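You operate a simulated robot arm through the tools that you are given. There is no shell and no other tool. Be economical: measure what you need, move in short steps, check, and stop when the job is done.

The job below is to be done with a simulated robot arm. You get a single attempt, and the scene is never put back.

## Task
Take the porch lamp out of the charger, shut the lid and switch the fuse board off.
Fine: lamp on the yellow mat.

Only the result counts: the job must be done as asked and must still hold three seconds after the hand-in. Knocking over, shifting, dropping, spilling or breaking anything else fails it. Lids that push on must go on centred and level and be pressed home; caps that screw on are set level and turned clockwise until they are tight.

## Robot
A 7-joint arm with a two-finger parallel gripper, fixed in place. Base frame: the origin is at the foot of the arm, x ahead of it, y to its left, z up; the work surface is at about z = 74. Units: cm, degrees, N and s.
Its first joint turns from -166.0 to 166.0 degrees. Payload 4.4 kg.
The TCP is the grasp point between the finger pads, 2.3 cm short of the fingertips. In the tool frame z runs along the fingers and y along their closing line. Largest opening 9.4 cm; finger width 3.8, thickness 1; the body of the gripper, 5.4 by 9.6 cm, starts 3.9 cm behind the TCP.
Orientation is told as [roll, pitch, yaw] about the base's x, y, z axes, in that order, counted from this pose: with the fingers straight down and closing along the base's y, the tool's x points along the base's -x, its y along +y and its z along -z.

## Interface
- The arm moves only by the tool move_arm. Its argument "motion" is a list of rows, each an object of numbers (a shift or turn left out is 0, a gripper value left out holds the last): "tx", "ty", "tz": the shift along the tool's x, y, z in units of 50 mm (1.0 is 50 mm); "wx", "wy", "wz": the turn, a rotation vector about the tool's x, y, z in units of 5 degrees (1.0 is 5 degrees). In form: [{"tx": .., "ty": .., "tz": .., "wx": .., "wy": .., "wz": ..}, ...]. A call has 1 to 8 rows; each row shifts and turns the commanded pose from where the row before left it, along the tool's axes as they then stand. "fingers" is the opening, from 0 (shut) to 1 (fully open), set as the call begins (left out, the last holds). A call with a number of a shift or a turn outside -1 to 1 is refused whole. Rows are played at 5 a second. More than 5 cm and 8.6 degrees between two rows, or a gripper value outside its range, and nothing of the call is played. A pose out of reach is approached as far as the arm can. The call stops where the force on the tool passes 40 N (or 10 N more than at its start, if that is more) or the arm is blocked; 0.2 s more then pass. The fingers move at their own pace (about 7.2 cm/s each) and stop on an object; they squeeze with about 45 N. The grip force told is the motor's: it shows also when the fingers shut on nothing. Time passes only in rows, and 0.2 s behind the last, so rows that do not move let the fingers close. It gives the time, the measured TCP pose, the force on the tool (base axes), the opening and the grip force at its end, in the units of the frame above (readings bear some noise).
- Cameras (640 x 400 px; columns grow to the right, rows downward): "scene" is fixed at [22.11, -65.16, 150.99]; the picture's right is [0.89, -0.45, 0.00], its down [-0.24, -0.48, -0.85] and it looks along [0.38, 0.76, -0.53] (base axes); focal length 332 px, centre (320, 200). "wrist" rides on the gripper at [8.6, 1.6, -7.4] in the tool frame; the picture's right is [-0.18, 0.98, 0.00], its down [-0.58, -0.11, -0.81] and it looks along [-0.79, -0.15, 0.59] (tool axes); focal length 243 px, centre (320, 200). There is no depth. A picture from a camera that has moved, and an enlarged one, comes with that camera's place and axes in the base frame and with its lens.
- grab_frame(camera): a new picture of that camera. The clock stands still meanwhile.
- enlarge(camera, box): a new picture of the part [left, top, right, bottom] of that camera's present view, enlarged. The clock stands still meanwhile.
- job_done(): hands the job in; it is judged then, once.

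Go step by step. Nothing tells you positions but the pictures and the camera data: compare them with the known pose of the tool, close in by small moves and look again before you grip or let go. The budget is 120 turns and 64 pictures, counting those below and the enlarged ones. Unless the task says otherwise, let go and move clear before handing in, and close with one line.

The tools are called after ">>>" by a JSON object that holds its "name" and its "arguments". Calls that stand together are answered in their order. move_arm: Moves the arm, as the interface text tells. Its arguments: {"type":"object","properties":{"motion":{"type":"array"},"fingers":{"type":"number"}},"required":["motion"]} The other tools are called the same way: grab_frame (camera) takes a picture; enlarge (camera, box) takes an enlarged picture of a part of a camera's view; job_done () hands the job in.

At the start:

```text
clock: 0.0
ee_pos: [70.51, 48.05, 105.13]
tool_rot: [0.0, 0.1, 0.0]
force: [0.3, 0.3, 0.1]
grip_width: 9.39
gripper_force: 0.1
```

scene: 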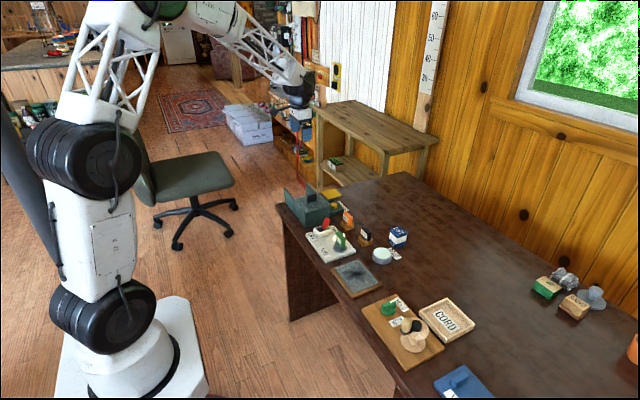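
wrist: 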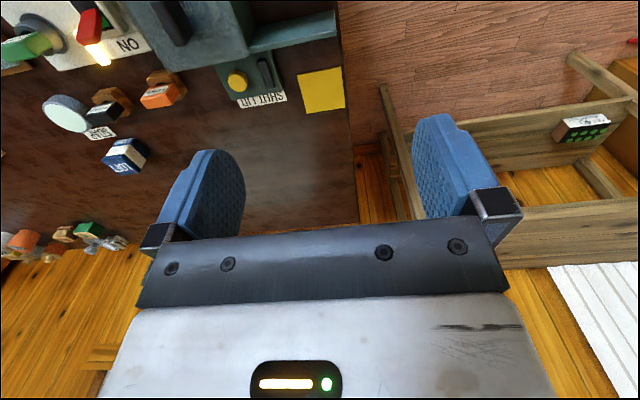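

I see a table with a charger box (green-grey, lid open), a switch panel, and a yellow mat near the far edge. I'll enlarge both views for detail.

>>> {"name": "enlarge", "arguments": {"camera": "scene", "box": [270, 170, 430, 270]}}

>>> {"name": "enlarge", "arguments": {"camera": "scene", "box": [320, 250, 500, 400]}}

>>> {"name": "enlarge", "arguments": {"camera": "wrist", "box": [0, 0, 360, 225]}}

```text
4.00 times, centred on (350, 220) of scene
camera zoom: at [22.11, -65.16, 150.99], right [0.89, -0.45, 0.0], down [-0.24, -0.48, -0.85], along [0.38, 0.76, -0.53], focal length 1330 px, centre (200, 120)
```

zoom: 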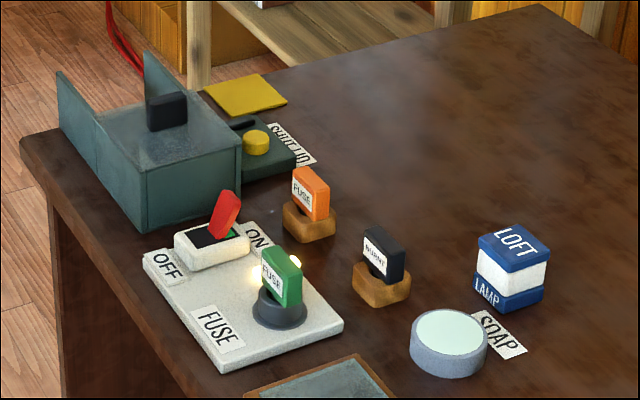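

```text
2.67 times, centred on (410, 325) of scene
camera zoom: at [22.11, -65.16, 150.99], right [0.89, -0.45, 0.0], down [-0.24, -0.48, -0.85], along [0.38, 0.76, -0.53], focal length 886 px, centre (80, -133)
```

zoom: 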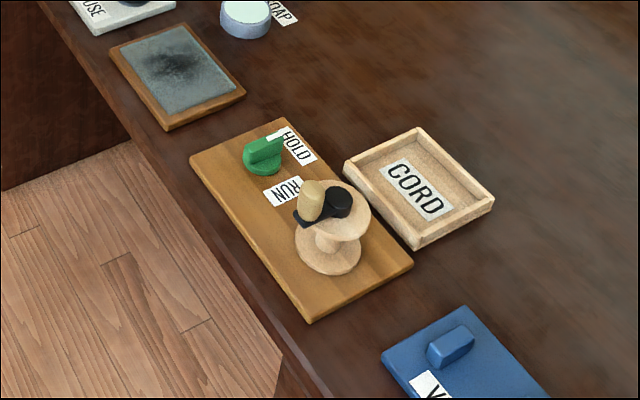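

```text
1.78 times, centred on (180, 112) of wrist
camera zoom: at [61.99, 49.58, 112.6], right [0.18, 0.98, 0.0], down [0.58, -0.11, 0.81], along [0.79, -0.15, -0.59], focal length 431 px, centre (569, 356)
```

zoom: 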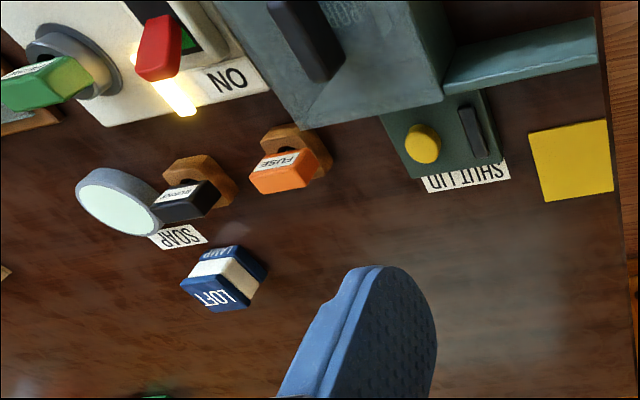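

The charger seems to be the green-grey box near (68,33), next to a button panel labelled "SHUT LID". I'll move back to view it properly with the wrist camera.

>>> {"name": "move_arm", "arguments": {"motion": [{"tx": 0.68, "ty": -0.468, "tz": 0.2}, {"tx": 0.68, "ty": -0.468, "tz": 0.2}, {"tx": 0.68, "ty": -0.468, "tz": 0.2}, {"tx": 0.68, "ty": -0.468, "tz": 0.2}, {"tx": 0.68, "ty": -0.468, "tz": 0.2}]}}

>>> {"name": "grab_frame", "arguments": {"camera": "wrist"}}

```text
clock: 1.2
ee_pos: [53.49, 36.21, 100.19]
tool_rot: [0.0, 0.0, 0.1]
force: [-0.2, -0.5, -0.2]
grip_width: 9.38
gripper_force: 0.1
```

```text
58 pictures are left
camera wrist: at [44.91, 37.8, 107.52], right [0.18, 0.98, 0.0], down [0.58, -0.11, 0.81], along [0.79, -0.15, -0.59], focal length 243 px, centre (320, 200)
```

wrist: 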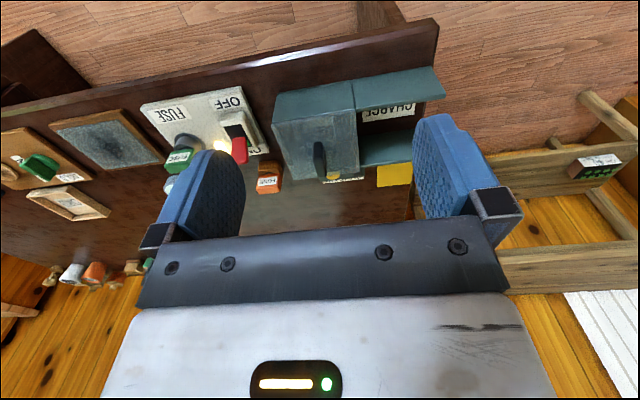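

The charger has a box part and a bay marked "CHARGE". Zooming in.

>>> {"name": "enlarge", "arguments": {"camera": "wrist", "box": [240, 60, 450, 195]}}

```text
2.96 times, centred on (345, 128) of wrist
camera zoom: at [44.91, 37.8, 107.52], right [0.18, 0.98, 0.0], down [0.58, -0.11, 0.81], along [0.79, -0.15, -0.59], focal length 719 px, centre (246, 415)
```

zoom: 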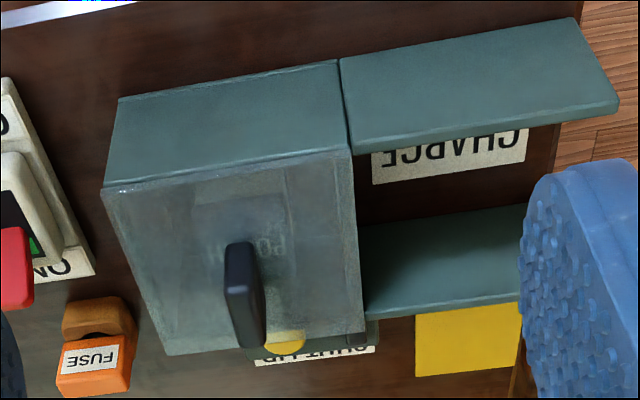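

>>> {"name": "enlarge", "arguments": {"camera": "scene", "box": [280, 175, 360, 225]}}

```text
8.00 times, centred on (320, 200) of scene
camera zoom: at [22.11, -65.16, 150.99], right [0.89, -0.45, 0.0], down [-0.24, -0.48, -0.85], along [0.38, 0.76, -0.53], focal length 2659 px, centre (320, 200)
```

zoom: 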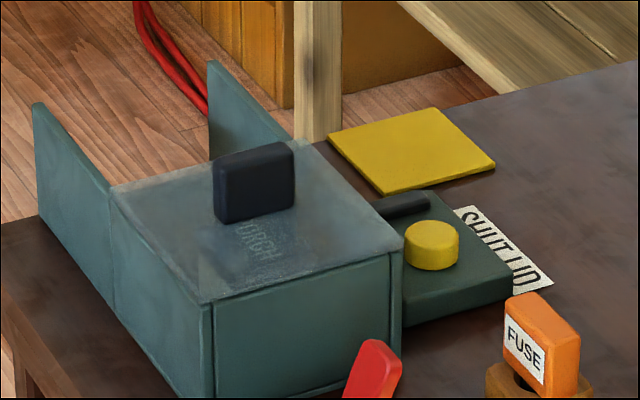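

The charger has a translucent sliding lid (top z≈81) with a black handle near (68.6, 34.4) and guide walls running to +y. The yellow mat is centred near (83.8, 45.7). I'll go above the handle.

>>> {"name": "move_arm", "arguments": {"motion": [{"tx": -0.755, "ty": -0.09, "tz": 0.5}, {"tx": -0.755, "ty": -0.09, "tz": 0.5}, {"tx": -0.755, "ty": -0.09, "tz": 0.5}, {"tx": -0.755, "ty": -0.09, "tz": 0.5}], "fingers": 0.5}}

>>> {"name": "grab_frame", "arguments": {"camera": "wrist"}}

>>> {"name": "enlarge", "arguments": {"camera": "scene", "box": [270, 155, 370, 225]}}

```text
clock: 2.2
ee_pos: [68.64, 34.57, 90.08]
tool_rot: [0.0, -0.1, 0.0]
force: [-0.4, -0.4, 0.0]
grip_width: 4.69
gripper_force: 0.1
```

```text
55 pictures are left
camera wrist: at [60.15, 36.07, 97.57], right [0.18, 0.98, 0.0], down [0.58, -0.11, 0.81], along [0.79, -0.15, -0.59], focal length 243 px, centre (320, 200)
```

wrist: 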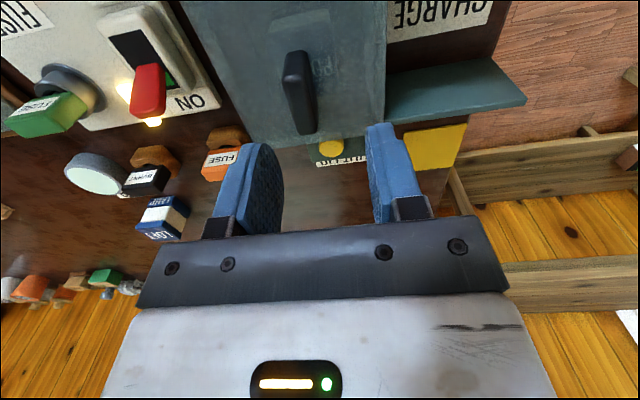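

```text
5.71 times, centred on (320, 190) of scene
camera zoom: at [22.11, -65.16, 150.99], right [0.89, -0.45, 0.0], down [-0.24, -0.48, -0.85], along [0.38, 0.76, -0.53], focal length 1899 px, centre (320, 257)
```

zoom: 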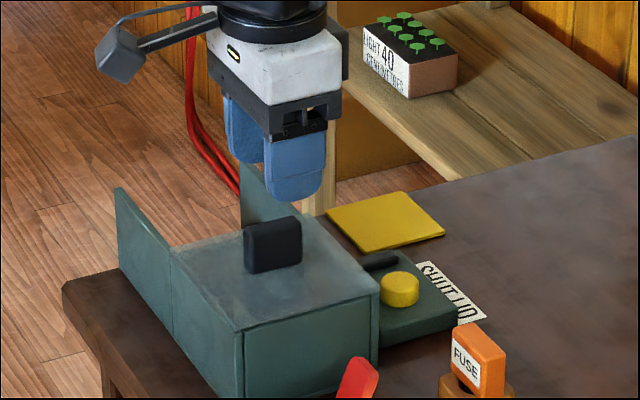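

Wrist ray puts the handle near (68.6, 33.4). I'll lower over it and check before closing.

>>> {"name": "move_arm", "arguments": {"motion": [{"ty": -0.19}, {"tz": 0.4}, {"tz": 0.4}, {"tz": 0.36}]}}

>>> {"name": "grab_frame", "arguments": {"camera": "wrist"}}

>>> {"name": "enlarge", "arguments": {"camera": "scene", "box": [280, 165, 360, 215]}}

```text
clock: 3.2
ee_pos: [68.68, 33.5, 84.27]
tool_rot: [0.0, 0.0, -0.1]
force: [-0.4, -0.1, -0.1]
grip_width: 4.72
gripper_force: 0.2
```

```text
53 pictures are left
camera wrist: at [60.13, 35.11, 91.78], right [0.18, 0.98, 0.0], down [0.58, -0.11, 0.81], along [0.79, -0.15, -0.59], focal length 243 px, centre (320, 200)
```

wrist: 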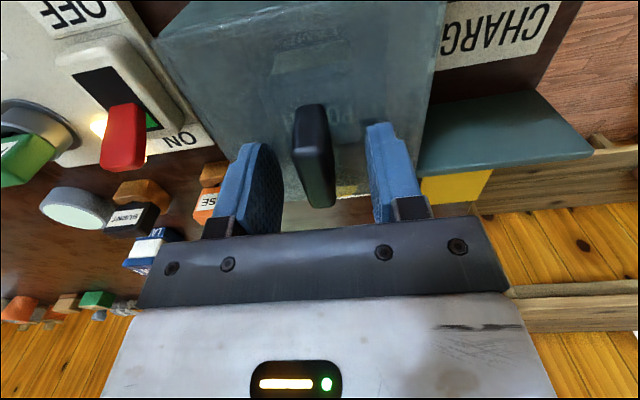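

```text
8.00 times, centred on (320, 190) of scene
camera zoom: at [22.11, -65.16, 150.99], right [0.89, -0.45, 0.0], down [-0.24, -0.48, -0.85], along [0.38, 0.76, -0.53], focal length 2659 px, centre (320, 280)
```

zoom: 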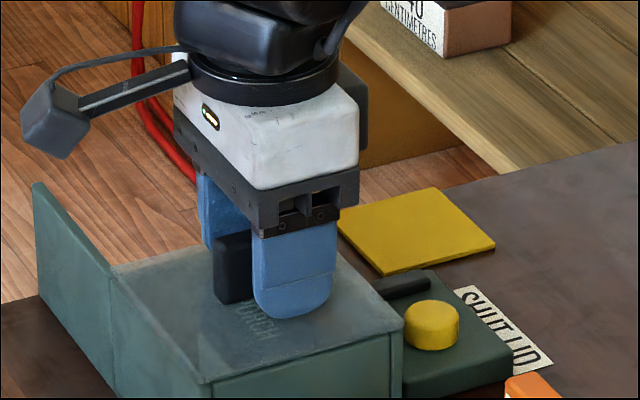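

Handle sits between the fingers; I shift 1 cm back in x and close.

>>> {"name": "move_arm", "arguments": {"motion": [{"tx": 0.2}]}}

>>> {"name": "move_arm", "arguments": {"motion": [{}, {}, {}, {}], "fingers": 0}}

```text
clock: 3.6
ee_pos: [67.58, 33.52, 84.3]
tool_rot: [0.1, 0.1, 0.1]
force: [0.4, -0.1, -0.3]
grip_width: 4.72
gripper_force: 0.0
```

```text
clock: 4.6
ee_pos: [67.75, 33.59, 84.31]
tool_rot: [-0.1, 0.1, -0.1]
force: [-5.0, 0.1, 2.0]
grip_width: 1.37
gripper_force: 44.9
```

Gripped (1.37 cm). Now slide a little toward +y.

>>> {"name": "move_arm", "arguments": {"motion": [{"ty": 0.2}, {"ty": 0.2}, {"ty": 0.2}]}}

>>> {"name": "enlarge", "arguments": {"camera": "scene", "box": [280, 165, 360, 215]}}

```text
clock: 5.4
ee_pos: [67.7, 36.58, 84.39]
tool_rot: [0.0, 0.0, -0.1]
force: [4.2, -0.3, -1.8]
grip_width: 1.38
gripper_force: 44.8
```

```text
8.00 times, centred on (320, 190) of scene
camera zoom: at [22.11, -65.16, 150.99], right [0.89, -0.45, 0.0], down [-0.24, -0.48, -0.85], along [0.38, 0.76, -0.53], focal length 2659 px, centre (320, 280)
```

zoom: 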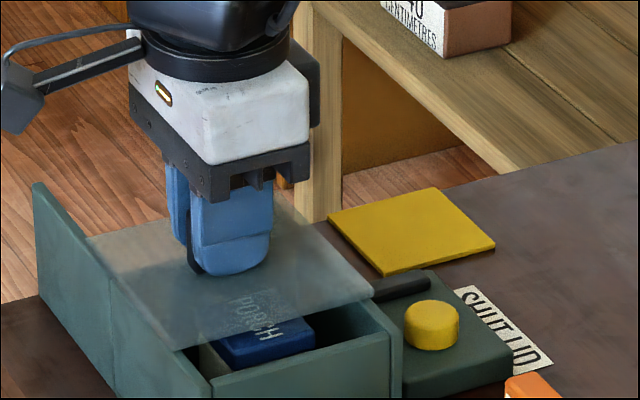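

The lid slides freely, exposing the blue lamp. Continue.

>>> {"name": "move_arm", "arguments": {"motion": [{"ty": 0.3}, {"ty": 0.3}, {"ty": 0.3}, {"ty": 0.3}, {"ty": 0.3}]}}

>>> {"name": "enlarge", "arguments": {"camera": "scene", "box": [280, 165, 360, 215]}}

```text
clock: 6.6
ee_pos: [67.78, 44.09, 84.34]
tool_rot: [0.1, 0.0, 0.1]
force: [23.9, -1.4, -8.0]
grip_width: 1.37
gripper_force: 45.1
```

```text
8.00 times, centred on (320, 190) of scene
camera zoom: at [22.11, -65.16, 150.99], right [0.89, -0.45, 0.0], down [-0.24, -0.48, -0.85], along [0.38, 0.76, -0.53], focal length 2659 px, centre (320, 280)
```

zoom: 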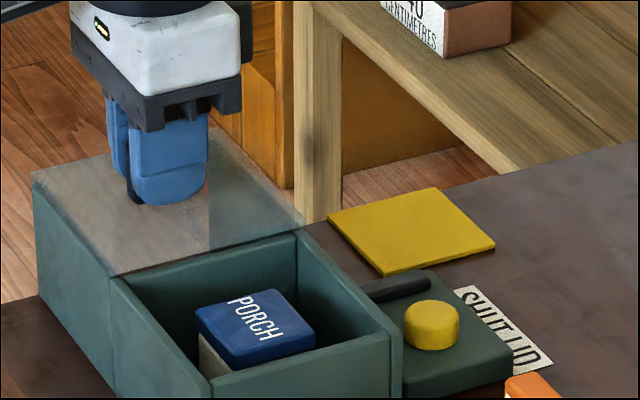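

The lid is open at about 10.5 cm. Release, rise, and check that it stays.

>>> {"name": "move_arm", "arguments": {"motion": [{}, {}, {"tz": -0.6}, {"tz": -0.8}, {"tz": -0.8}, {"tz": -0.8, "tx": 0.4}], "fingers": 0.5}}

>>> {"name": "move_arm", "arguments": {"motion": [{"tx": 0.4, "ty": -0.8}, {"tx": 0.2, "ty": -0.8}, {"ty": -0.4}], "fingers": 1}}

>>> {"name": "grab_frame", "arguments": {"camera": "wrist"}}

>>> {"name": "enlarge", "arguments": {"camera": "scene", "box": [280, 175, 360, 225]}}

```text
clock: 8.0
ee_pos: [65.57, 43.92, 99.31]
tool_rot: [0.0, -0.1, 0.0]
force: [0.0, -1.1, 0.0]
grip_width: 4.66
gripper_force: 0.0
```

```text
clock: 8.8
ee_pos: [62.69, 33.95, 99.43]
tool_rot: [0.0, 0.0, 0.0]
force: [-0.6, 0.7, 0.2]
grip_width: 9.39
gripper_force: 0.1
```

```text
49 pictures are left
camera wrist: at [54.16, 35.57, 106.84], right [0.18, 0.98, 0.0], down [0.58, -0.11, 0.81], along [0.79, -0.15, -0.59], focal length 243 px, centre (320, 200)
```

wrist: 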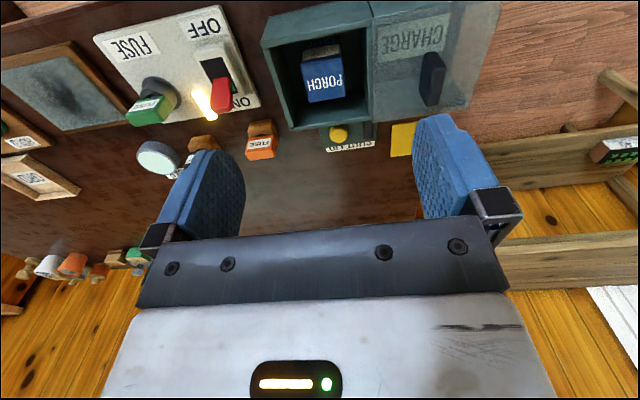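

```text
8.00 times, centred on (320, 200) of scene
camera zoom: at [22.11, -65.16, 150.99], right [0.89, -0.45, 0.0], down [-0.24, -0.48, -0.85], along [0.38, 0.76, -0.53], focal length 2659 px, centre (320, 200)
```

zoom: 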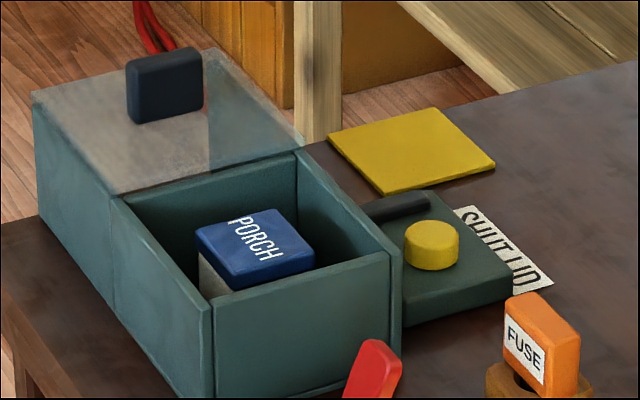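

>>> {"name": "enlarge", "arguments": {"camera": "wrist", "box": [250, 0, 410, 150]}}

```text
2.67 times, centred on (330, 75) of wrist
camera zoom: at [54.16, 35.57, 106.84], right [0.18, 0.98, 0.0], down [0.58, -0.11, 0.81], along [0.79, -0.15, -0.59], focal length 647 px, centre (293, 533)
```

zoom: 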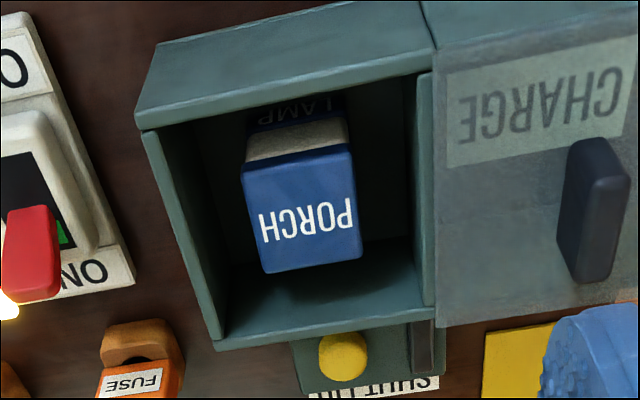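

The lamp is nearly square to the axes, centred at about (68.35, 33.45), top z≈79.2, about 4.4 wide in y. Move above it and check alignment.

>>> {"name": "move_arm", "arguments": {"motion": [{"tx": -0.4, "ty": -0.1, "tz": 0.6}, {"tx": -0.4, "tz": 0.6}, {"tx": -0.33, "tz": 0.7}, {"tz": 0.5}], "fingers": 0.62}}

>>> {"name": "grab_frame", "arguments": {"camera": "wrist"}}

>>> {"name": "enlarge", "arguments": {"camera": "scene", "box": [280, 175, 360, 225]}}

```text
clock: 9.8
ee_pos: [68.4, 33.57, 87.49]
tool_rot: [0.1, 0.0, 0.0]
force: [-0.1, 0.6, -0.3]
grip_width: 5.85
gripper_force: 0.1
```

```text
46 pictures are left
camera wrist: at [59.84, 35.09, 94.85], right [0.18, 0.98, 0.0], down [0.58, -0.11, 0.81], along [0.79, -0.15, -0.59], focal length 243 px, centre (320, 200)
```

wrist: 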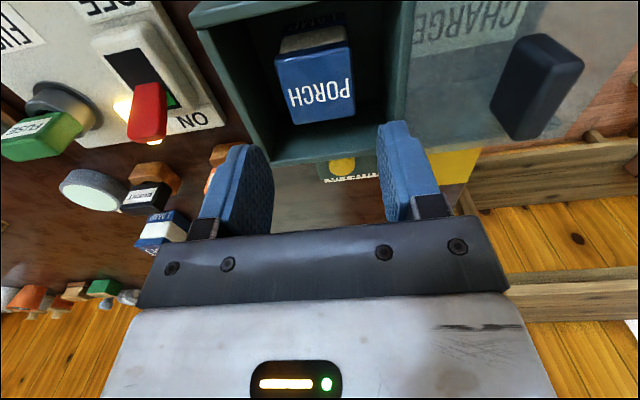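

```text
8.00 times, centred on (320, 200) of scene
camera zoom: at [22.11, -65.16, 150.99], right [0.89, -0.45, 0.0], down [-0.24, -0.48, -0.85], along [0.38, 0.76, -0.53], focal length 2659 px, centre (320, 200)
```

zoom: 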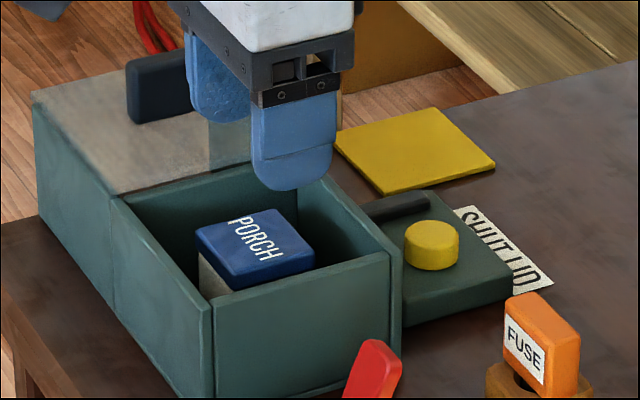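

>>> {"name": "move_arm", "arguments": {"motion": [{"ty": -0.03, "tz": 0.5}, {"tz": 0.5}]}}

>>> {"name": "grab_frame", "arguments": {"camera": "wrist"}}

```text
clock: 10.4
ee_pos: [68.36, 33.42, 82.34]
tool_rot: [0.0, -0.1, 0.0]
force: [-0.2, -0.1, 0.0]
grip_width: 5.84
gripper_force: 0.1
```

```text
44 pictures are left
camera wrist: at [59.8, 35.02, 89.83], right [0.18, 0.98, 0.0], down [0.58, -0.11, 0.81], along [0.79, -0.15, -0.59], focal length 243 px, centre (320, 200)
```

wrist: 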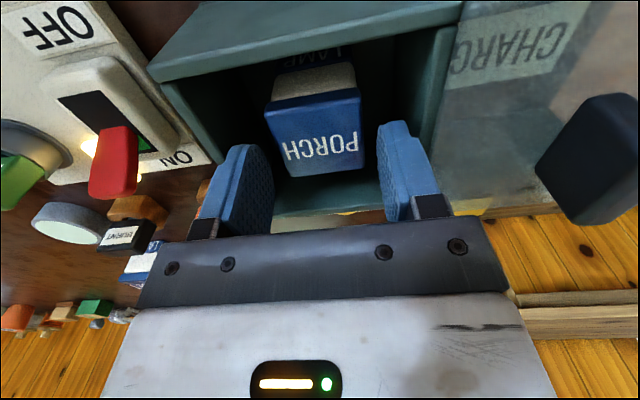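

Alignment looks good; descend and grip.

>>> {"name": "move_arm", "arguments": {"motion": [{"tz": 0.3}, {"tz": 0.25}, {"tz": 0.22}]}}

>>> {"name": "move_arm", "arguments": {"motion": [{}, {}, {}], "fingers": 0.2}}

```text
clock: 11.2
ee_pos: [68.37, 33.32, 78.41]
tool_rot: [0.0, 0.0, 0.0]
force: [-1.0, 0.4, 0.6]
grip_width: 5.85
gripper_force: 0.0
```

```text
clock: 12.0
ee_pos: [68.32, 33.45, 78.57]
tool_rot: [0.0, 0.0, -0.1]
force: [0.3, 0.1, -0.1]
grip_width: 4.57
gripper_force: 44.6
```

Gripped at 4.57 cm. Lift straight up.

>>> {"name": "move_arm", "arguments": {"motion": [{"tz": -0.3}, {"tz": -0.6}, {"tz": -0.6}, {"tz": -0.6}, {"tz": -0.6}]}}

>>> {"name": "enlarge", "arguments": {"camera": "scene", "box": [270, 135, 370, 225]}}

```text
clock: 13.2
ee_pos: [68.3, 33.42, 91.99]
tool_rot: [0.0, 0.0, 0.1]
force: [-0.2, -0.3, 0.1]
grip_width: 1.9
gripper_force: 0.1
```

```text
4.44 times, centred on (320, 180) of scene
camera zoom: at [22.11, -65.16, 150.99], right [0.89, -0.45, 0.0], down [-0.24, -0.48, -0.85], along [0.38, 0.76, -0.53], focal length 1477 px, centre (320, 289)
```

zoom: 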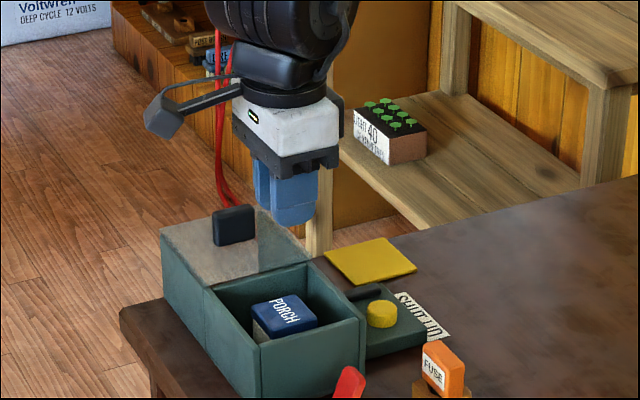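

The lamp slipped out of the fingers and stayed in the charger, apparently unmoved. I'll check the charger closely before retrying.

>>> {"name": "enlarge", "arguments": {"camera": "scene", "box": [290, 190, 350, 230]}}

>>> {"name": "grab_frame", "arguments": {"camera": "wrist"}}

```text
10.00 times, centred on (320, 210) of scene
camera zoom: at [22.11, -65.16, 150.99], right [0.89, -0.45, 0.0], down [-0.24, -0.48, -0.85], along [0.38, 0.76, -0.53], focal length 3324 px, centre (320, 100)
```

zoom: 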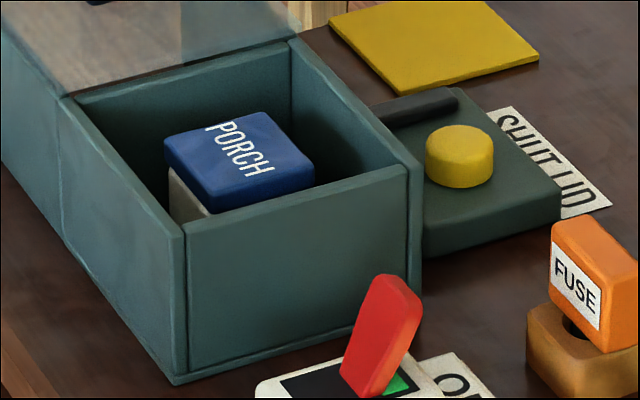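

```text
41 pictures are left
camera wrist: at [59.76, 35.01, 99.39], right [0.18, 0.98, 0.0], down [0.58, -0.11, 0.81], along [0.79, -0.15, -0.59], focal length 243 px, centre (320, 200)
```

wrist: 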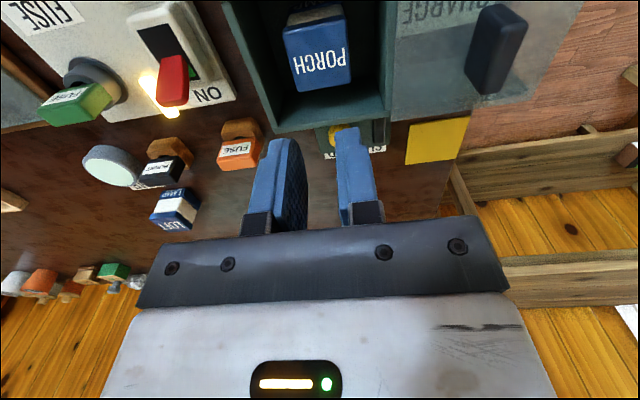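

Retry with a slightly deeper grip and a slow lift, watching the force.

>>> {"name": "move_arm", "arguments": {"motion": [{"tz": 0.6}, {"tz": 0.6}, {"tz": 0.6}, {"tz": 0.5}, {"tz": 0.5}], "fingers": 0.62}}

>>> {"name": "move_arm", "arguments": {"motion": [{}, {}, {}], "fingers": 0}}

>>> {"name": "move_arm", "arguments": {"motion": [{"tz": -0.05}, {"tz": -0.05}]}}

```text
clock: 14.4
ee_pos: [68.49, 33.48, 78.0]
tool_rot: [0.0, 0.0, 0.0]
force: [0.6, 0.2, 0.1]
grip_width: 5.82
gripper_force: 0.1
```

```text
clock: 15.2
ee_pos: [68.28, 33.42, 77.89]
tool_rot: [0.0, 0.0, 0.0]
force: [-0.5, 0.3, -0.2]
grip_width: 4.53
gripper_force: 45.1
```

```text
clock: 15.8
ee_pos: [68.33, 33.41, 78.48]
tool_rot: [0.0, 0.0, 0.0]
force: [0.1, 0.3, -1.5]
grip_width: 4.55
gripper_force: 44.7
```

>>> {"name": "move_arm", "arguments": {"motion": [{"tz": -0.1}, {"tz": -0.1}]}}

>>> {"name": "enlarge", "arguments": {"camera": "scene", "box": [290, 180, 350, 225]}}

```text
clock: 16.4
ee_pos: [68.26, 33.47, 79.54]
tool_rot: [0.0, -0.1, 0.0]
force: [0.9, 0.0, -1.3]
grip_width: 4.58
gripper_force: 44.4
```

```text
8.89 times, centred on (320, 202) of scene
camera zoom: at [22.11, -65.16, 150.99], right [0.89, -0.45, 0.0], down [-0.24, -0.48, -0.85], along [0.38, 0.76, -0.53], focal length 2954 px, centre (320, 178)
```

zoom: 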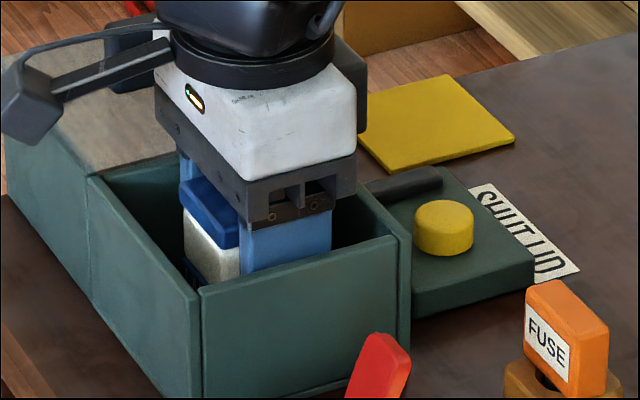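

It's lifting this time. Continue up gently.

>>> {"name": "move_arm", "arguments": {"motion": [{"tz": -0.15}, {"tz": -0.15}, {"tz": -0.15}, {"tz": -0.15}, {"tz": -0.15}, {"tz": -0.15}, {"tz": -0.15}, {"tz": -0.15}]}}

>>> {"name": "enlarge", "arguments": {"camera": "scene", "box": [280, 165, 360, 225]}}

```text
clock: 18.2
ee_pos: [68.31, 33.38, 85.58]
tool_rot: [0.0, 0.0, 0.0]
force: [0.2, 0.0, -1.3]
grip_width: 4.58
gripper_force: 44.3
```

```text
6.67 times, centred on (320, 195) of scene
camera zoom: at [22.11, -65.16, 150.99], right [0.89, -0.45, 0.0], down [-0.24, -0.48, -0.85], along [0.38, 0.76, -0.53], focal length 2216 px, centre (320, 233)
```

zoom: 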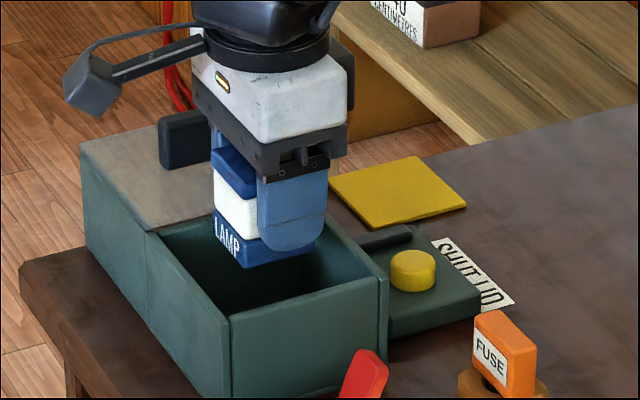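

The lamp is out. Raise further, then go over in x and then y toward the mat.

>>> {"name": "move_arm", "arguments": {"motion": [{"tz": -0.15}, {"tz": -0.2}, {"tz": -0.2}, {"tz": -0.2}, {"tz": -0.2}, {"tz": -0.2}, {"tz": -0.1}]}}

>>> {"name": "move_arm", "arguments": {"motion": [{"tx": -0.2}, {"tx": -0.4}, {"tx": -0.45}, {"tx": -0.5}, {"tx": -0.5}, {"tx": -0.5}, {"tx": -0.35}, {"tx": -0.2}]}}

>>> {"name": "move_arm", "arguments": {"motion": [{"ty": 0.15}, {"ty": 0.3}, {"ty": 0.4}, {"ty": 0.45}, {"ty": 0.45}, {"ty": 0.4}, {"ty": 0.2}, {"ty": 0.1}]}}

>>> {"name": "grab_frame", "arguments": {"camera": "scene"}}

>>> {"name": "grab_frame", "arguments": {"camera": "wrist"}}

```text
clock: 19.8
ee_pos: [68.25, 33.36, 91.77]
tool_rot: [-0.1, 0.1, 0.0]
force: [0.2, 0.3, -2.7]
grip_width: 4.57
gripper_force: 45.1
```

```text
clock: 21.6
ee_pos: [83.69, 33.22, 91.79]
tool_rot: [0.0, 0.0, -0.1]
force: [-0.6, -0.3, -0.9]
grip_width: 4.55
gripper_force: 45.1
```

```text
clock: 23.4
ee_pos: [83.82, 45.7, 91.65]
tool_rot: [0.1, 0.0, 0.0]
force: [-0.3, -0.5, -2.1]
grip_width: 4.56
gripper_force: 45.4
```

```text
38 pictures are left
```

scene: 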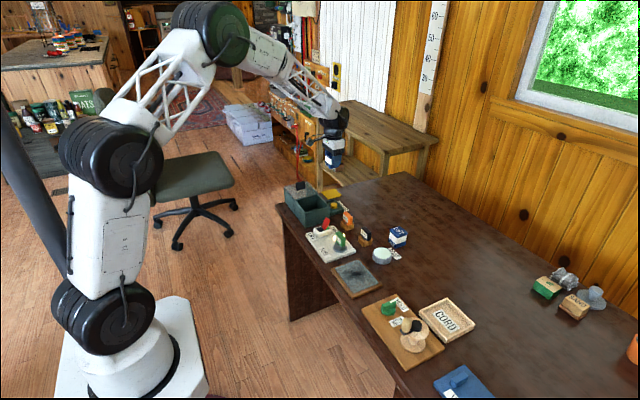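

```text
37 pictures are left
camera wrist: at [75.25, 47.25, 99.16], right [0.18, 0.98, 0.0], down [0.58, -0.11, 0.81], along [0.79, -0.15, -0.59], focal length 243 px, centre (320, 200)
```

wrist: 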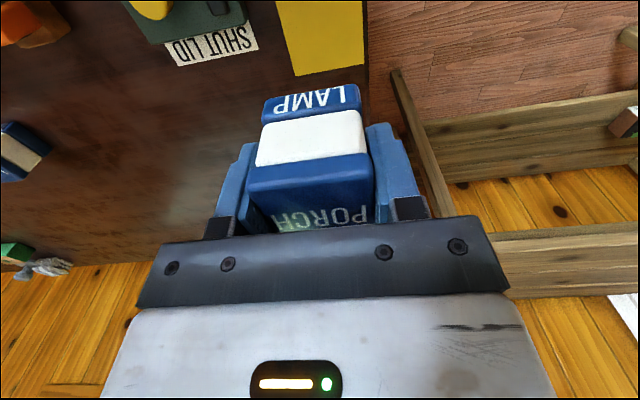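

Mat confirmed at centre ≈(83.8, 45.9); lamp bottom is about 4.1 cm below the TCP. Lower to just above, then look.

>>> {"name": "move_arm", "arguments": {"motion": [{"ty": 0.03, "tz": 0.2}, {"tz": 0.35}, {"tz": 0.4}, {"tz": 0.4}, {"tz": 0.4}, {"tz": 0.3}, {"tz": 0.2}, {"tz": 0.1}]}}

>>> {"name": "enlarge", "arguments": {"camera": "scene", "box": [290, 160, 370, 220]}}

```text
clock: 25.2
ee_pos: [83.81, 45.9, 80.01]
tool_rot: [0.0, 0.0, 0.0]
force: [0.4, 0.6, -0.9]
grip_width: 4.54
gripper_force: 45.1
```

```text
6.67 times, centred on (330, 190) of scene
camera zoom: at [22.11, -65.16, 150.99], right [0.89, -0.45, 0.0], down [-0.24, -0.48, -0.85], along [0.38, 0.76, -0.53], focal length 2216 px, centre (253, 267)
```

zoom: 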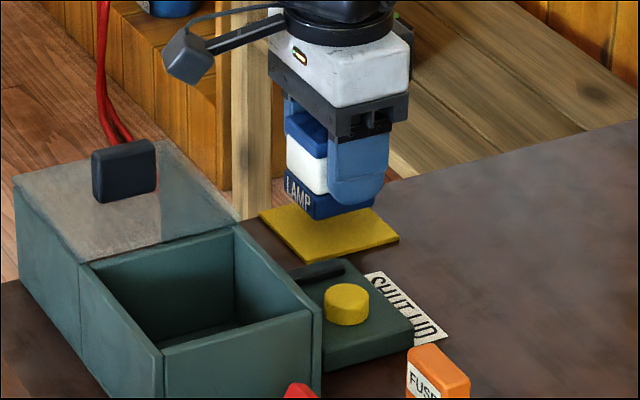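

Lower in small steps until contact.

>>> {"name": "move_arm", "arguments": {"motion": [{"tz": 0.08}, {"tz": 0.08}, {"tz": 0.08}]}}

>>> {"name": "move_arm", "arguments": {"motion": [{"tz": 0.05}, {"tz": 0.05}]}}

```text
clock: 26.0
ee_pos: [83.79, 45.78, 78.87]
tool_rot: [0.0, -0.1, 0.0]
force: [-0.3, -0.4, -1.2]
grip_width: 4.58
gripper_force: 45.0
```

```text
clock: 26.6
ee_pos: [83.86, 45.75, 78.33]
tool_rot: [0.0, 0.0, 0.0]
force: [-0.1, -0.6, -0.7]
grip_width: 4.56
gripper_force: 44.8
```

>>> {"name": "move_arm", "arguments": {"motion": [{"tz": 0.04}, {"tz": 0.04}]}}

>>> {"name": "enlarge", "arguments": {"camera": "scene", "box": [310, 170, 360, 210]}}

```text
clock: 27.2
ee_pos: [83.85, 45.8, 77.99]
tool_rot: [0.0, 0.0, 0.0]
force: [-6.6, -2.9, 8.5]
grip_width: 4.56
gripper_force: 44.3
```

```text
10.00 times, centred on (335, 190) of scene
camera zoom: at [22.11, -65.16, 150.99], right [0.89, -0.45, 0.0], down [-0.24, -0.48, -0.85], along [0.38, 0.76, -0.53], focal length 3324 px, centre (170, 300)
```

zoom: 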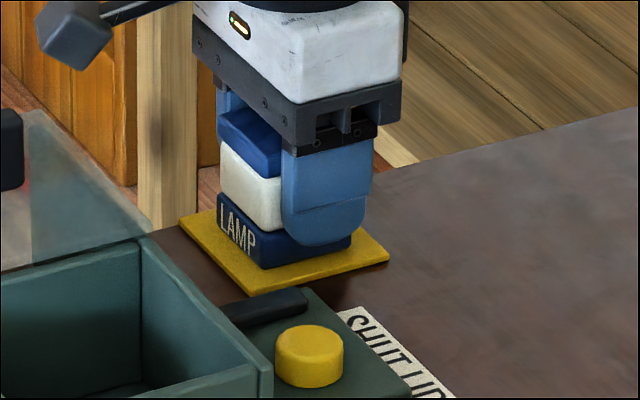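

Contact on the mat. Release gently and rise.

>>> {"name": "move_arm", "arguments": {"motion": [{}, {}, {"tz": -0.3}, {"tz": -0.6}, {"tz": -0.8}, {"tz": -0.8}], "fingers": 0.7}}

>>> {"name": "enlarge", "arguments": {"camera": "scene", "box": [280, 160, 360, 220]}}

```text
clock: 28.6
ee_pos: [83.83, 45.98, 90.38]
tool_rot: [-0.1, 0.1, -0.1]
force: [1.5, 0.3, -0.3]
grip_width: 6.59
gripper_force: 0.1
```

```text
6.67 times, centred on (320, 190) of scene
camera zoom: at [22.11, -65.16, 150.99], right [0.89, -0.45, 0.0], down [-0.24, -0.48, -0.85], along [0.38, 0.76, -0.53], focal length 2216 px, centre (320, 267)
```

zoom: 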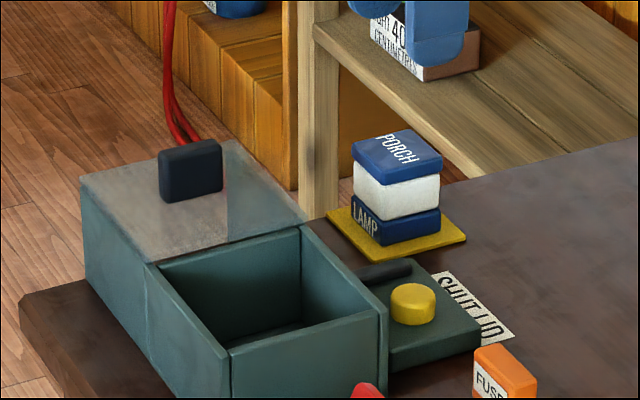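

Lamp sits well on the mat. Now back to the lid handle at (67.7, 44.1).

>>> {"name": "move_arm", "arguments": {"motion": [{"tx": 0.8, "ty": -0.1}, {"tx": 0.8, "ty": -0.1}, {"tx": 0.8, "ty": -0.1}, {"tx": 0.8, "ty": -0.07}], "fingers": 0.5}}

>>> {"name": "grab_frame", "arguments": {"camera": "wrist"}}

```text
clock: 29.6
ee_pos: [67.76, 43.98, 90.51]
tool_rot: [0.0, 0.0, 0.0]
force: [1.1, 0.6, -0.4]
grip_width: 4.71
gripper_force: 0.1
```

```text
33 pictures are left
camera wrist: at [59.21, 45.56, 97.85], right [0.18, 0.98, 0.0], down [0.58, -0.11, 0.81], along [0.79, -0.15, -0.59], focal length 243 px, centre (320, 200)
```

wrist: 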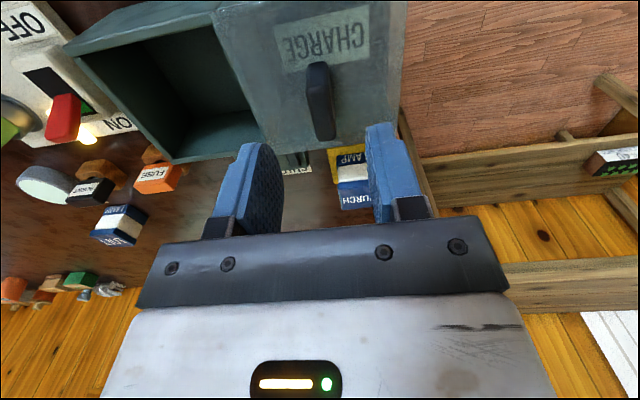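

>>> {"name": "move_arm", "arguments": {"motion": [{"tz": 0.4}, {"tz": 0.4}, {"tz": 0.42}]}}

>>> {"name": "move_arm", "arguments": {"motion": [{}, {}, {}, {}], "fingers": 0}}

```text
clock: 30.4
ee_pos: [67.78, 44.02, 84.32]
tool_rot: [0.0, 0.1, 0.0]
force: [-0.7, -0.2, -0.1]
grip_width: 4.71
gripper_force: 0.0
```

```text
clock: 31.4
ee_pos: [67.82, 44.0, 84.45]
tool_rot: [-0.1, 0.0, 0.1]
force: [-0.2, -0.5, -3.1]
grip_width: 1.38
gripper_force: 45.3
```

Gripped. Slide back toward -y.

>>> {"name": "move_arm", "arguments": {"motion": [{"ty": -0.25}, {"ty": -0.3}, {"ty": -0.3}, {"ty": -0.3}, {"ty": -0.3}, {"ty": -0.3}, {"ty": -0.2}, {"ty": -0.1}]}}

>>> {"name": "enlarge", "arguments": {"camera": "scene", "box": [280, 170, 360, 225]}}

```text
clock: 33.2
ee_pos: [67.8, 33.78, 84.39]
tool_rot: [-0.1, 0.0, 0.0]
force: [-10.8, 0.5, 16.1]
grip_width: 1.38
gripper_force: 44.6
```

```text
7.27 times, centred on (320, 198) of scene
camera zoom: at [22.11, -65.16, 150.99], right [0.89, -0.45, 0.0], down [-0.24, -0.48, -0.85], along [0.38, 0.76, -0.53], focal length 2417 px, centre (320, 218)
```

zoom: 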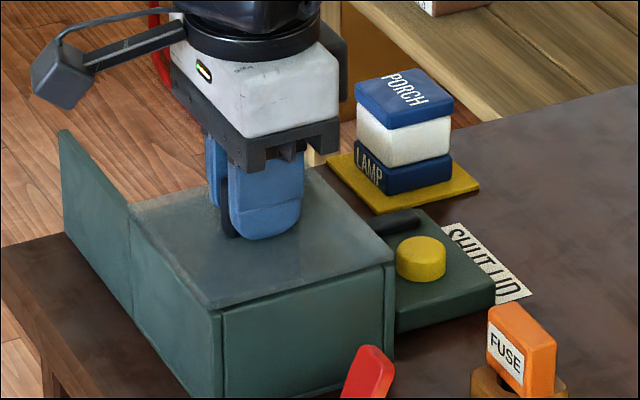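

Nearly shut; push the last bit until it stops.

>>> {"name": "move_arm", "arguments": {"motion": [{"ty": -0.04}, {"ty": -0.04}, {"ty": -0.04}]}}

```text
clock: 34.0
ee_pos: [67.9, 33.36, 84.44]
tool_rot: [0.1, -0.1, 0.1]
force: [-4.3, 19.5, 0.9]
grip_width: 1.39
gripper_force: 45.5
stopped in row 3: the force on the tool passed its limit (the readings are from after the stop); the commanded pose is now the measured one
```

The lid hit its end stop at y≈33.4: shut. Release, rise and look.

>>> {"name": "move_arm", "arguments": {"motion": [{}, {}, {"tz": -0.4}, {"tz": -0.8}, {"tz": -0.8}, {"tz": -0.8}, {"tx": 0.6}, {"tx": 0.6}], "fingers": 0.4}}

>>> {"name": "enlarge", "arguments": {"camera": "scene", "box": [280, 175, 360, 225]}}

>>> {"name": "grab_frame", "arguments": {"camera": "wrist"}}

```text
clock: 35.8
ee_pos: [61.87, 33.34, 98.29]
tool_rot: [0.1, -0.1, 0.0]
force: [0.5, -0.1, 0.2]
grip_width: 3.77
gripper_force: 0.0
```

```text
8.00 times, centred on (320, 200) of scene
camera zoom: at [22.11, -65.16, 150.99], right [0.89, -0.45, 0.0], down [-0.24, -0.48, -0.85], along [0.38, 0.76, -0.53], focal length 2659 px, centre (320, 200)
```

zoom: 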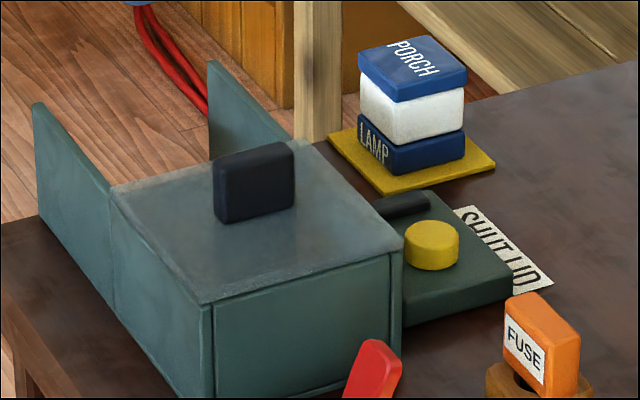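

```text
30 pictures are left
camera wrist: at [53.25, 34.89, 105.8], right [0.18, 0.98, 0.0], down [0.58, -0.11, 0.81], along [0.79, -0.15, -0.59], focal length 243 px, centre (320, 200)
```

wrist: 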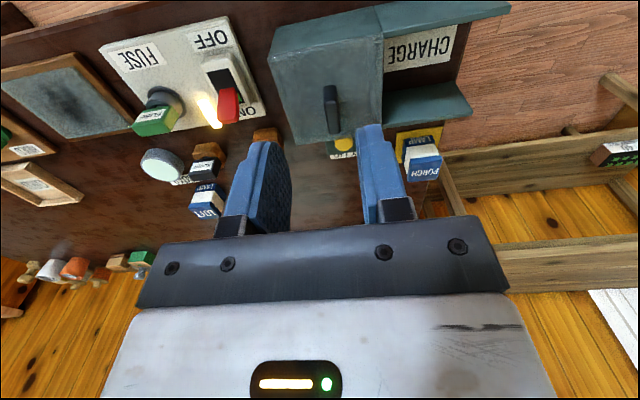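

Lid is back to its original shut position and the lamp stands on the mat. Next the red switch lever; looking closer.

>>> {"name": "enlarge", "arguments": {"camera": "wrist", "box": [90, 0, 290, 150]}}

>>> {"name": "enlarge", "arguments": {"camera": "scene", "box": [300, 205, 360, 270]}}

```text
2.67 times, centred on (190, 75) of wrist
camera zoom: at [53.25, 34.89, 105.8], right [0.18, 0.98, 0.0], down [0.58, -0.11, 0.81], along [0.79, -0.15, -0.59], focal length 647 px, centre (667, 533)
```

zoom: 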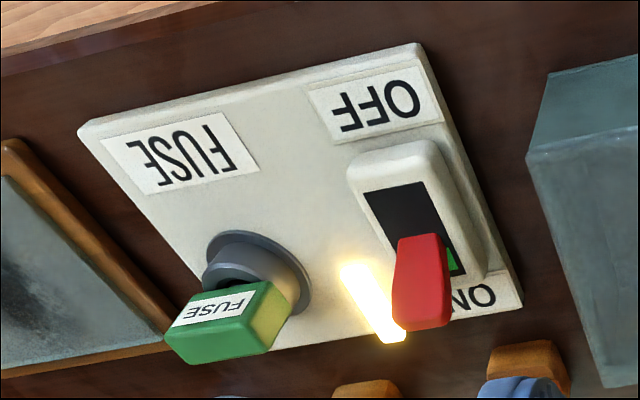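

```text
6.15 times, centred on (330, 238) of scene
camera zoom: at [22.11, -65.16, 150.99], right [0.89, -0.45, 0.0], down [-0.24, -0.48, -0.85], along [0.38, 0.76, -0.53], focal length 2045 px, centre (258, -31)
```

zoom: 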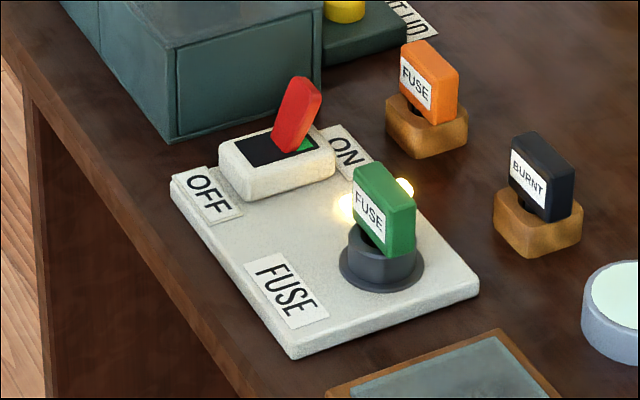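

The red lever's tip is near (68.8, 20.6, 81), slot along x, OFF toward -x. I'll pinch its top across y and swing it toward -x; first hover above.

>>> {"name": "move_arm", "arguments": {"motion": [{"tx": -0.32, "ty": -0.64, "tz": 0.3}, {"tx": -0.32, "ty": -0.64, "tz": 0.3}, {"tx": -0.32, "ty": -0.64, "tz": 0.4}, {"tx": -0.32, "ty": -0.63, "tz": 0.5}], "fingers": 0.45}}

>>> {"name": "grab_frame", "arguments": {"camera": "wrist"}}

>>> {"name": "enlarge", "arguments": {"camera": "scene", "box": [290, 190, 370, 250]}}

```text
clock: 36.8
ee_pos: [68.41, 20.67, 90.86]
tool_rot: [0.2, -0.1, 0.1]
force: [0.5, 0.5, 0.8]
grip_width: 4.22
gripper_force: 0.0
```

```text
27 pictures are left
camera wrist: at [59.76, 22.14, 98.25], right [0.18, 0.98, 0.0], down [0.58, -0.11, 0.81], along [0.79, -0.15, -0.59], focal length 243 px, centre (320, 200)
```

wrist: 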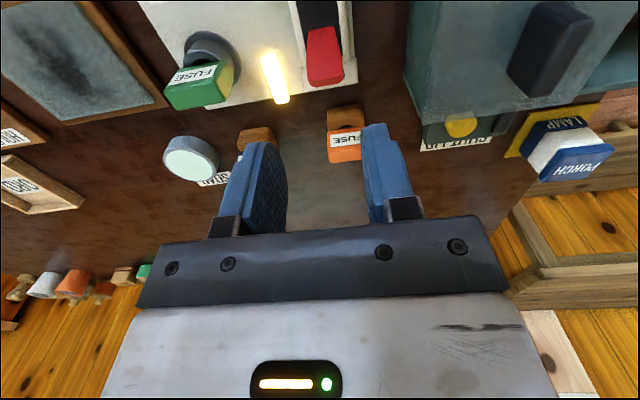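

```text
6.67 times, centred on (330, 220) of scene
camera zoom: at [22.11, -65.16, 150.99], right [0.89, -0.45, 0.0], down [-0.24, -0.48, -0.85], along [0.38, 0.76, -0.53], focal length 2216 px, centre (253, 67)
```

zoom: 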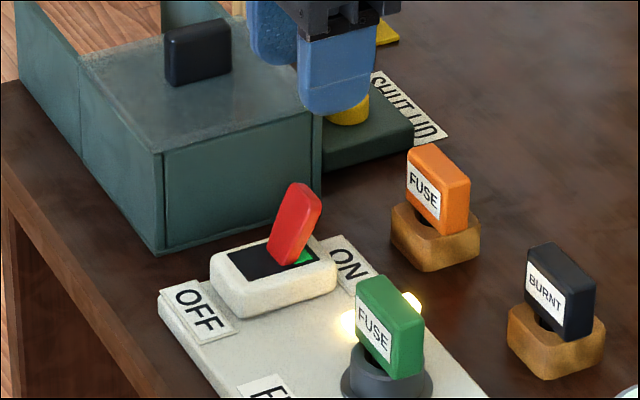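

Alignment confirmed (lever tip ≈ (68.8, 20.8)). Descend over it.

>>> {"name": "move_arm", "arguments": {"motion": [{"ty": 0.02, "tz": 0.5}, {"tz": 0.5}, {"tz": 0.3}, {"tz": 0.3}, {"tz": 0.3}], "fingers": 0.5}}

>>> {"name": "grab_frame", "arguments": {"camera": "wrist"}}

>>> {"name": "enlarge", "arguments": {"camera": "scene", "box": [290, 190, 370, 250]}}

```text
clock: 38.0
ee_pos: [68.35, 20.55, 81.42]
tool_rot: [0.2, -0.1, 0.1]
force: [-0.1, -0.6, -0.5]
grip_width: 4.7
gripper_force: 0.0
```

```text
25 pictures are left
camera wrist: at [59.76, 22.24, 88.75], right [0.18, 0.98, 0.0], down [0.58, -0.11, 0.81], along [0.79, -0.15, -0.59], focal length 243 px, centre (320, 200)
```

wrist: 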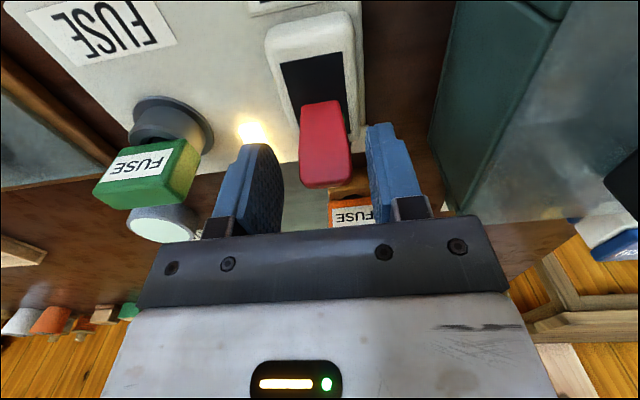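

```text
6.67 times, centred on (330, 220) of scene
camera zoom: at [22.11, -65.16, 150.99], right [0.89, -0.45, 0.0], down [-0.24, -0.48, -0.85], along [0.38, 0.76, -0.53], focal length 2216 px, centre (253, 67)
```

zoom: 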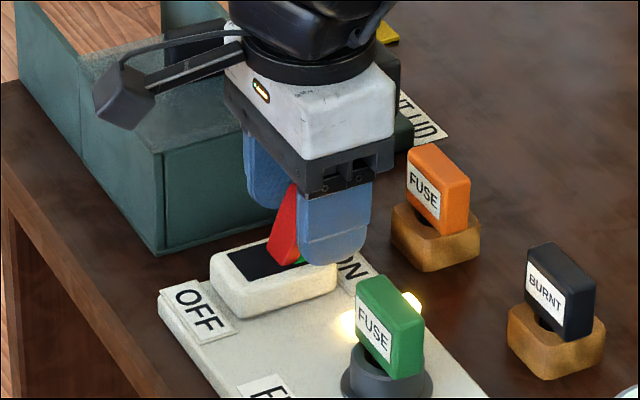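

Lever sits between the fingers. Nudge and close.

>>> {"name": "move_arm", "arguments": {"motion": [{"ty": 0.06, "tx": 0.06}]}}

>>> {"name": "move_arm", "arguments": {"motion": [{}, {}, {}], "fingers": 0}}

```text
clock: 38.4
ee_pos: [68.0, 20.95, 81.37]
tool_rot: [0.1, -0.1, 0.0]
force: [0.3, 0.7, 0.9]
grip_width: 4.73
gripper_force: 0.1
```

```text
clock: 39.2
ee_pos: [67.98, 20.92, 81.34]
tool_rot: [0.0, -0.1, 0.1]
force: [0.8, -1.7, -2.2]
grip_width: 2.58
gripper_force: 45.3
```

Gripped. Swing toward -x along a shallow arc.

>>> {"name": "move_arm", "arguments": {"motion": [{"tx": 0.12, "tz": -0.04}, {"tx": 0.12, "tz": -0.03}, {"tx": 0.12, "tz": -0.01}, {"tx": 0.12, "tz": 0.01}, {"tx": 0.12, "tz": 0.03}, {"tx": 0.12, "tz": 0.04}]}}

>>> {"name": "enlarge", "arguments": {"camera": "scene", "box": [290, 190, 370, 250]}}

```text
clock: 40.2
ee_pos: [65.73, 21.03, 81.87]
tool_rot: [0.1, -0.2, 0.0]
force: [-0.4, -8.7, 4.4]
grip_width: 2.61
gripper_force: 44.9
stopped in row 4: the force on the tool passed its limit (the readings are from after the stop); the commanded pose is now the measured one
```

```text
6.67 times, centred on (330, 220) of scene
camera zoom: at [22.11, -65.16, 150.99], right [0.89, -0.45, 0.0], down [-0.24, -0.48, -0.85], along [0.38, 0.76, -0.53], focal length 2216 px, centre (253, 67)
```

zoom: 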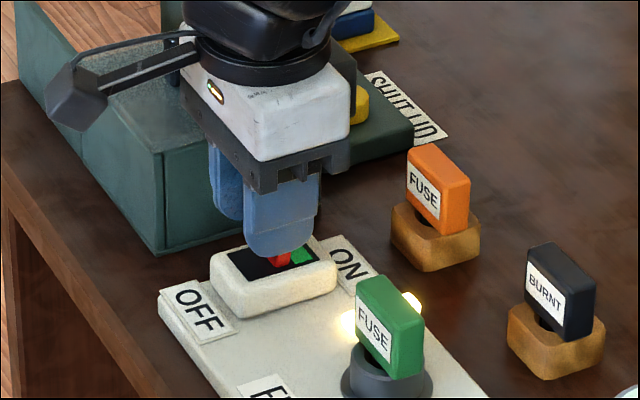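

The lever is at about mid travel. Continue in small steps.

>>> {"name": "move_arm", "arguments": {"motion": [{"tx": 0.1}, {"tx": 0.1, "tz": 0.03}, {"tx": 0.1, "tz": 0.04}, {"tx": 0.1, "tz": 0.05}]}}

>>> {"name": "enlarge", "arguments": {"camera": "scene", "box": [290, 190, 370, 250]}}

```text
clock: 40.9
ee_pos: [64.82, 21.07, 81.79]
tool_rot: [0.2, -0.4, 0.0]
force: [7.6, -10.0, -2.1]
grip_width: 2.6
gripper_force: 45.1
stopped in row 3: the force on the tool passed its limit (the readings are from after the stop); the commanded pose is now the measured one
```

```text
6.67 times, centred on (330, 220) of scene
camera zoom: at [22.11, -65.16, 150.99], right [0.89, -0.45, 0.0], down [-0.24, -0.48, -0.85], along [0.38, 0.76, -0.53], focal length 2216 px, centre (253, 67)
```

zoom: 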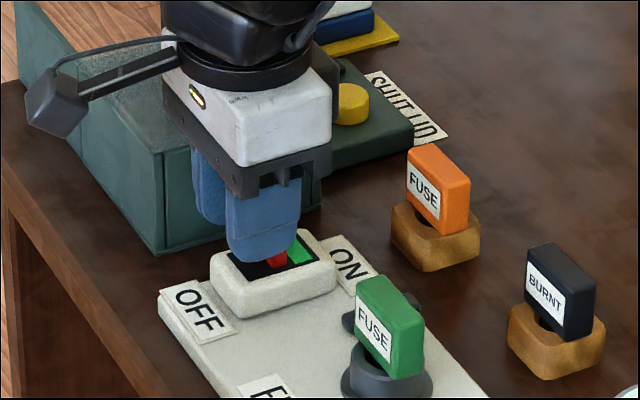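

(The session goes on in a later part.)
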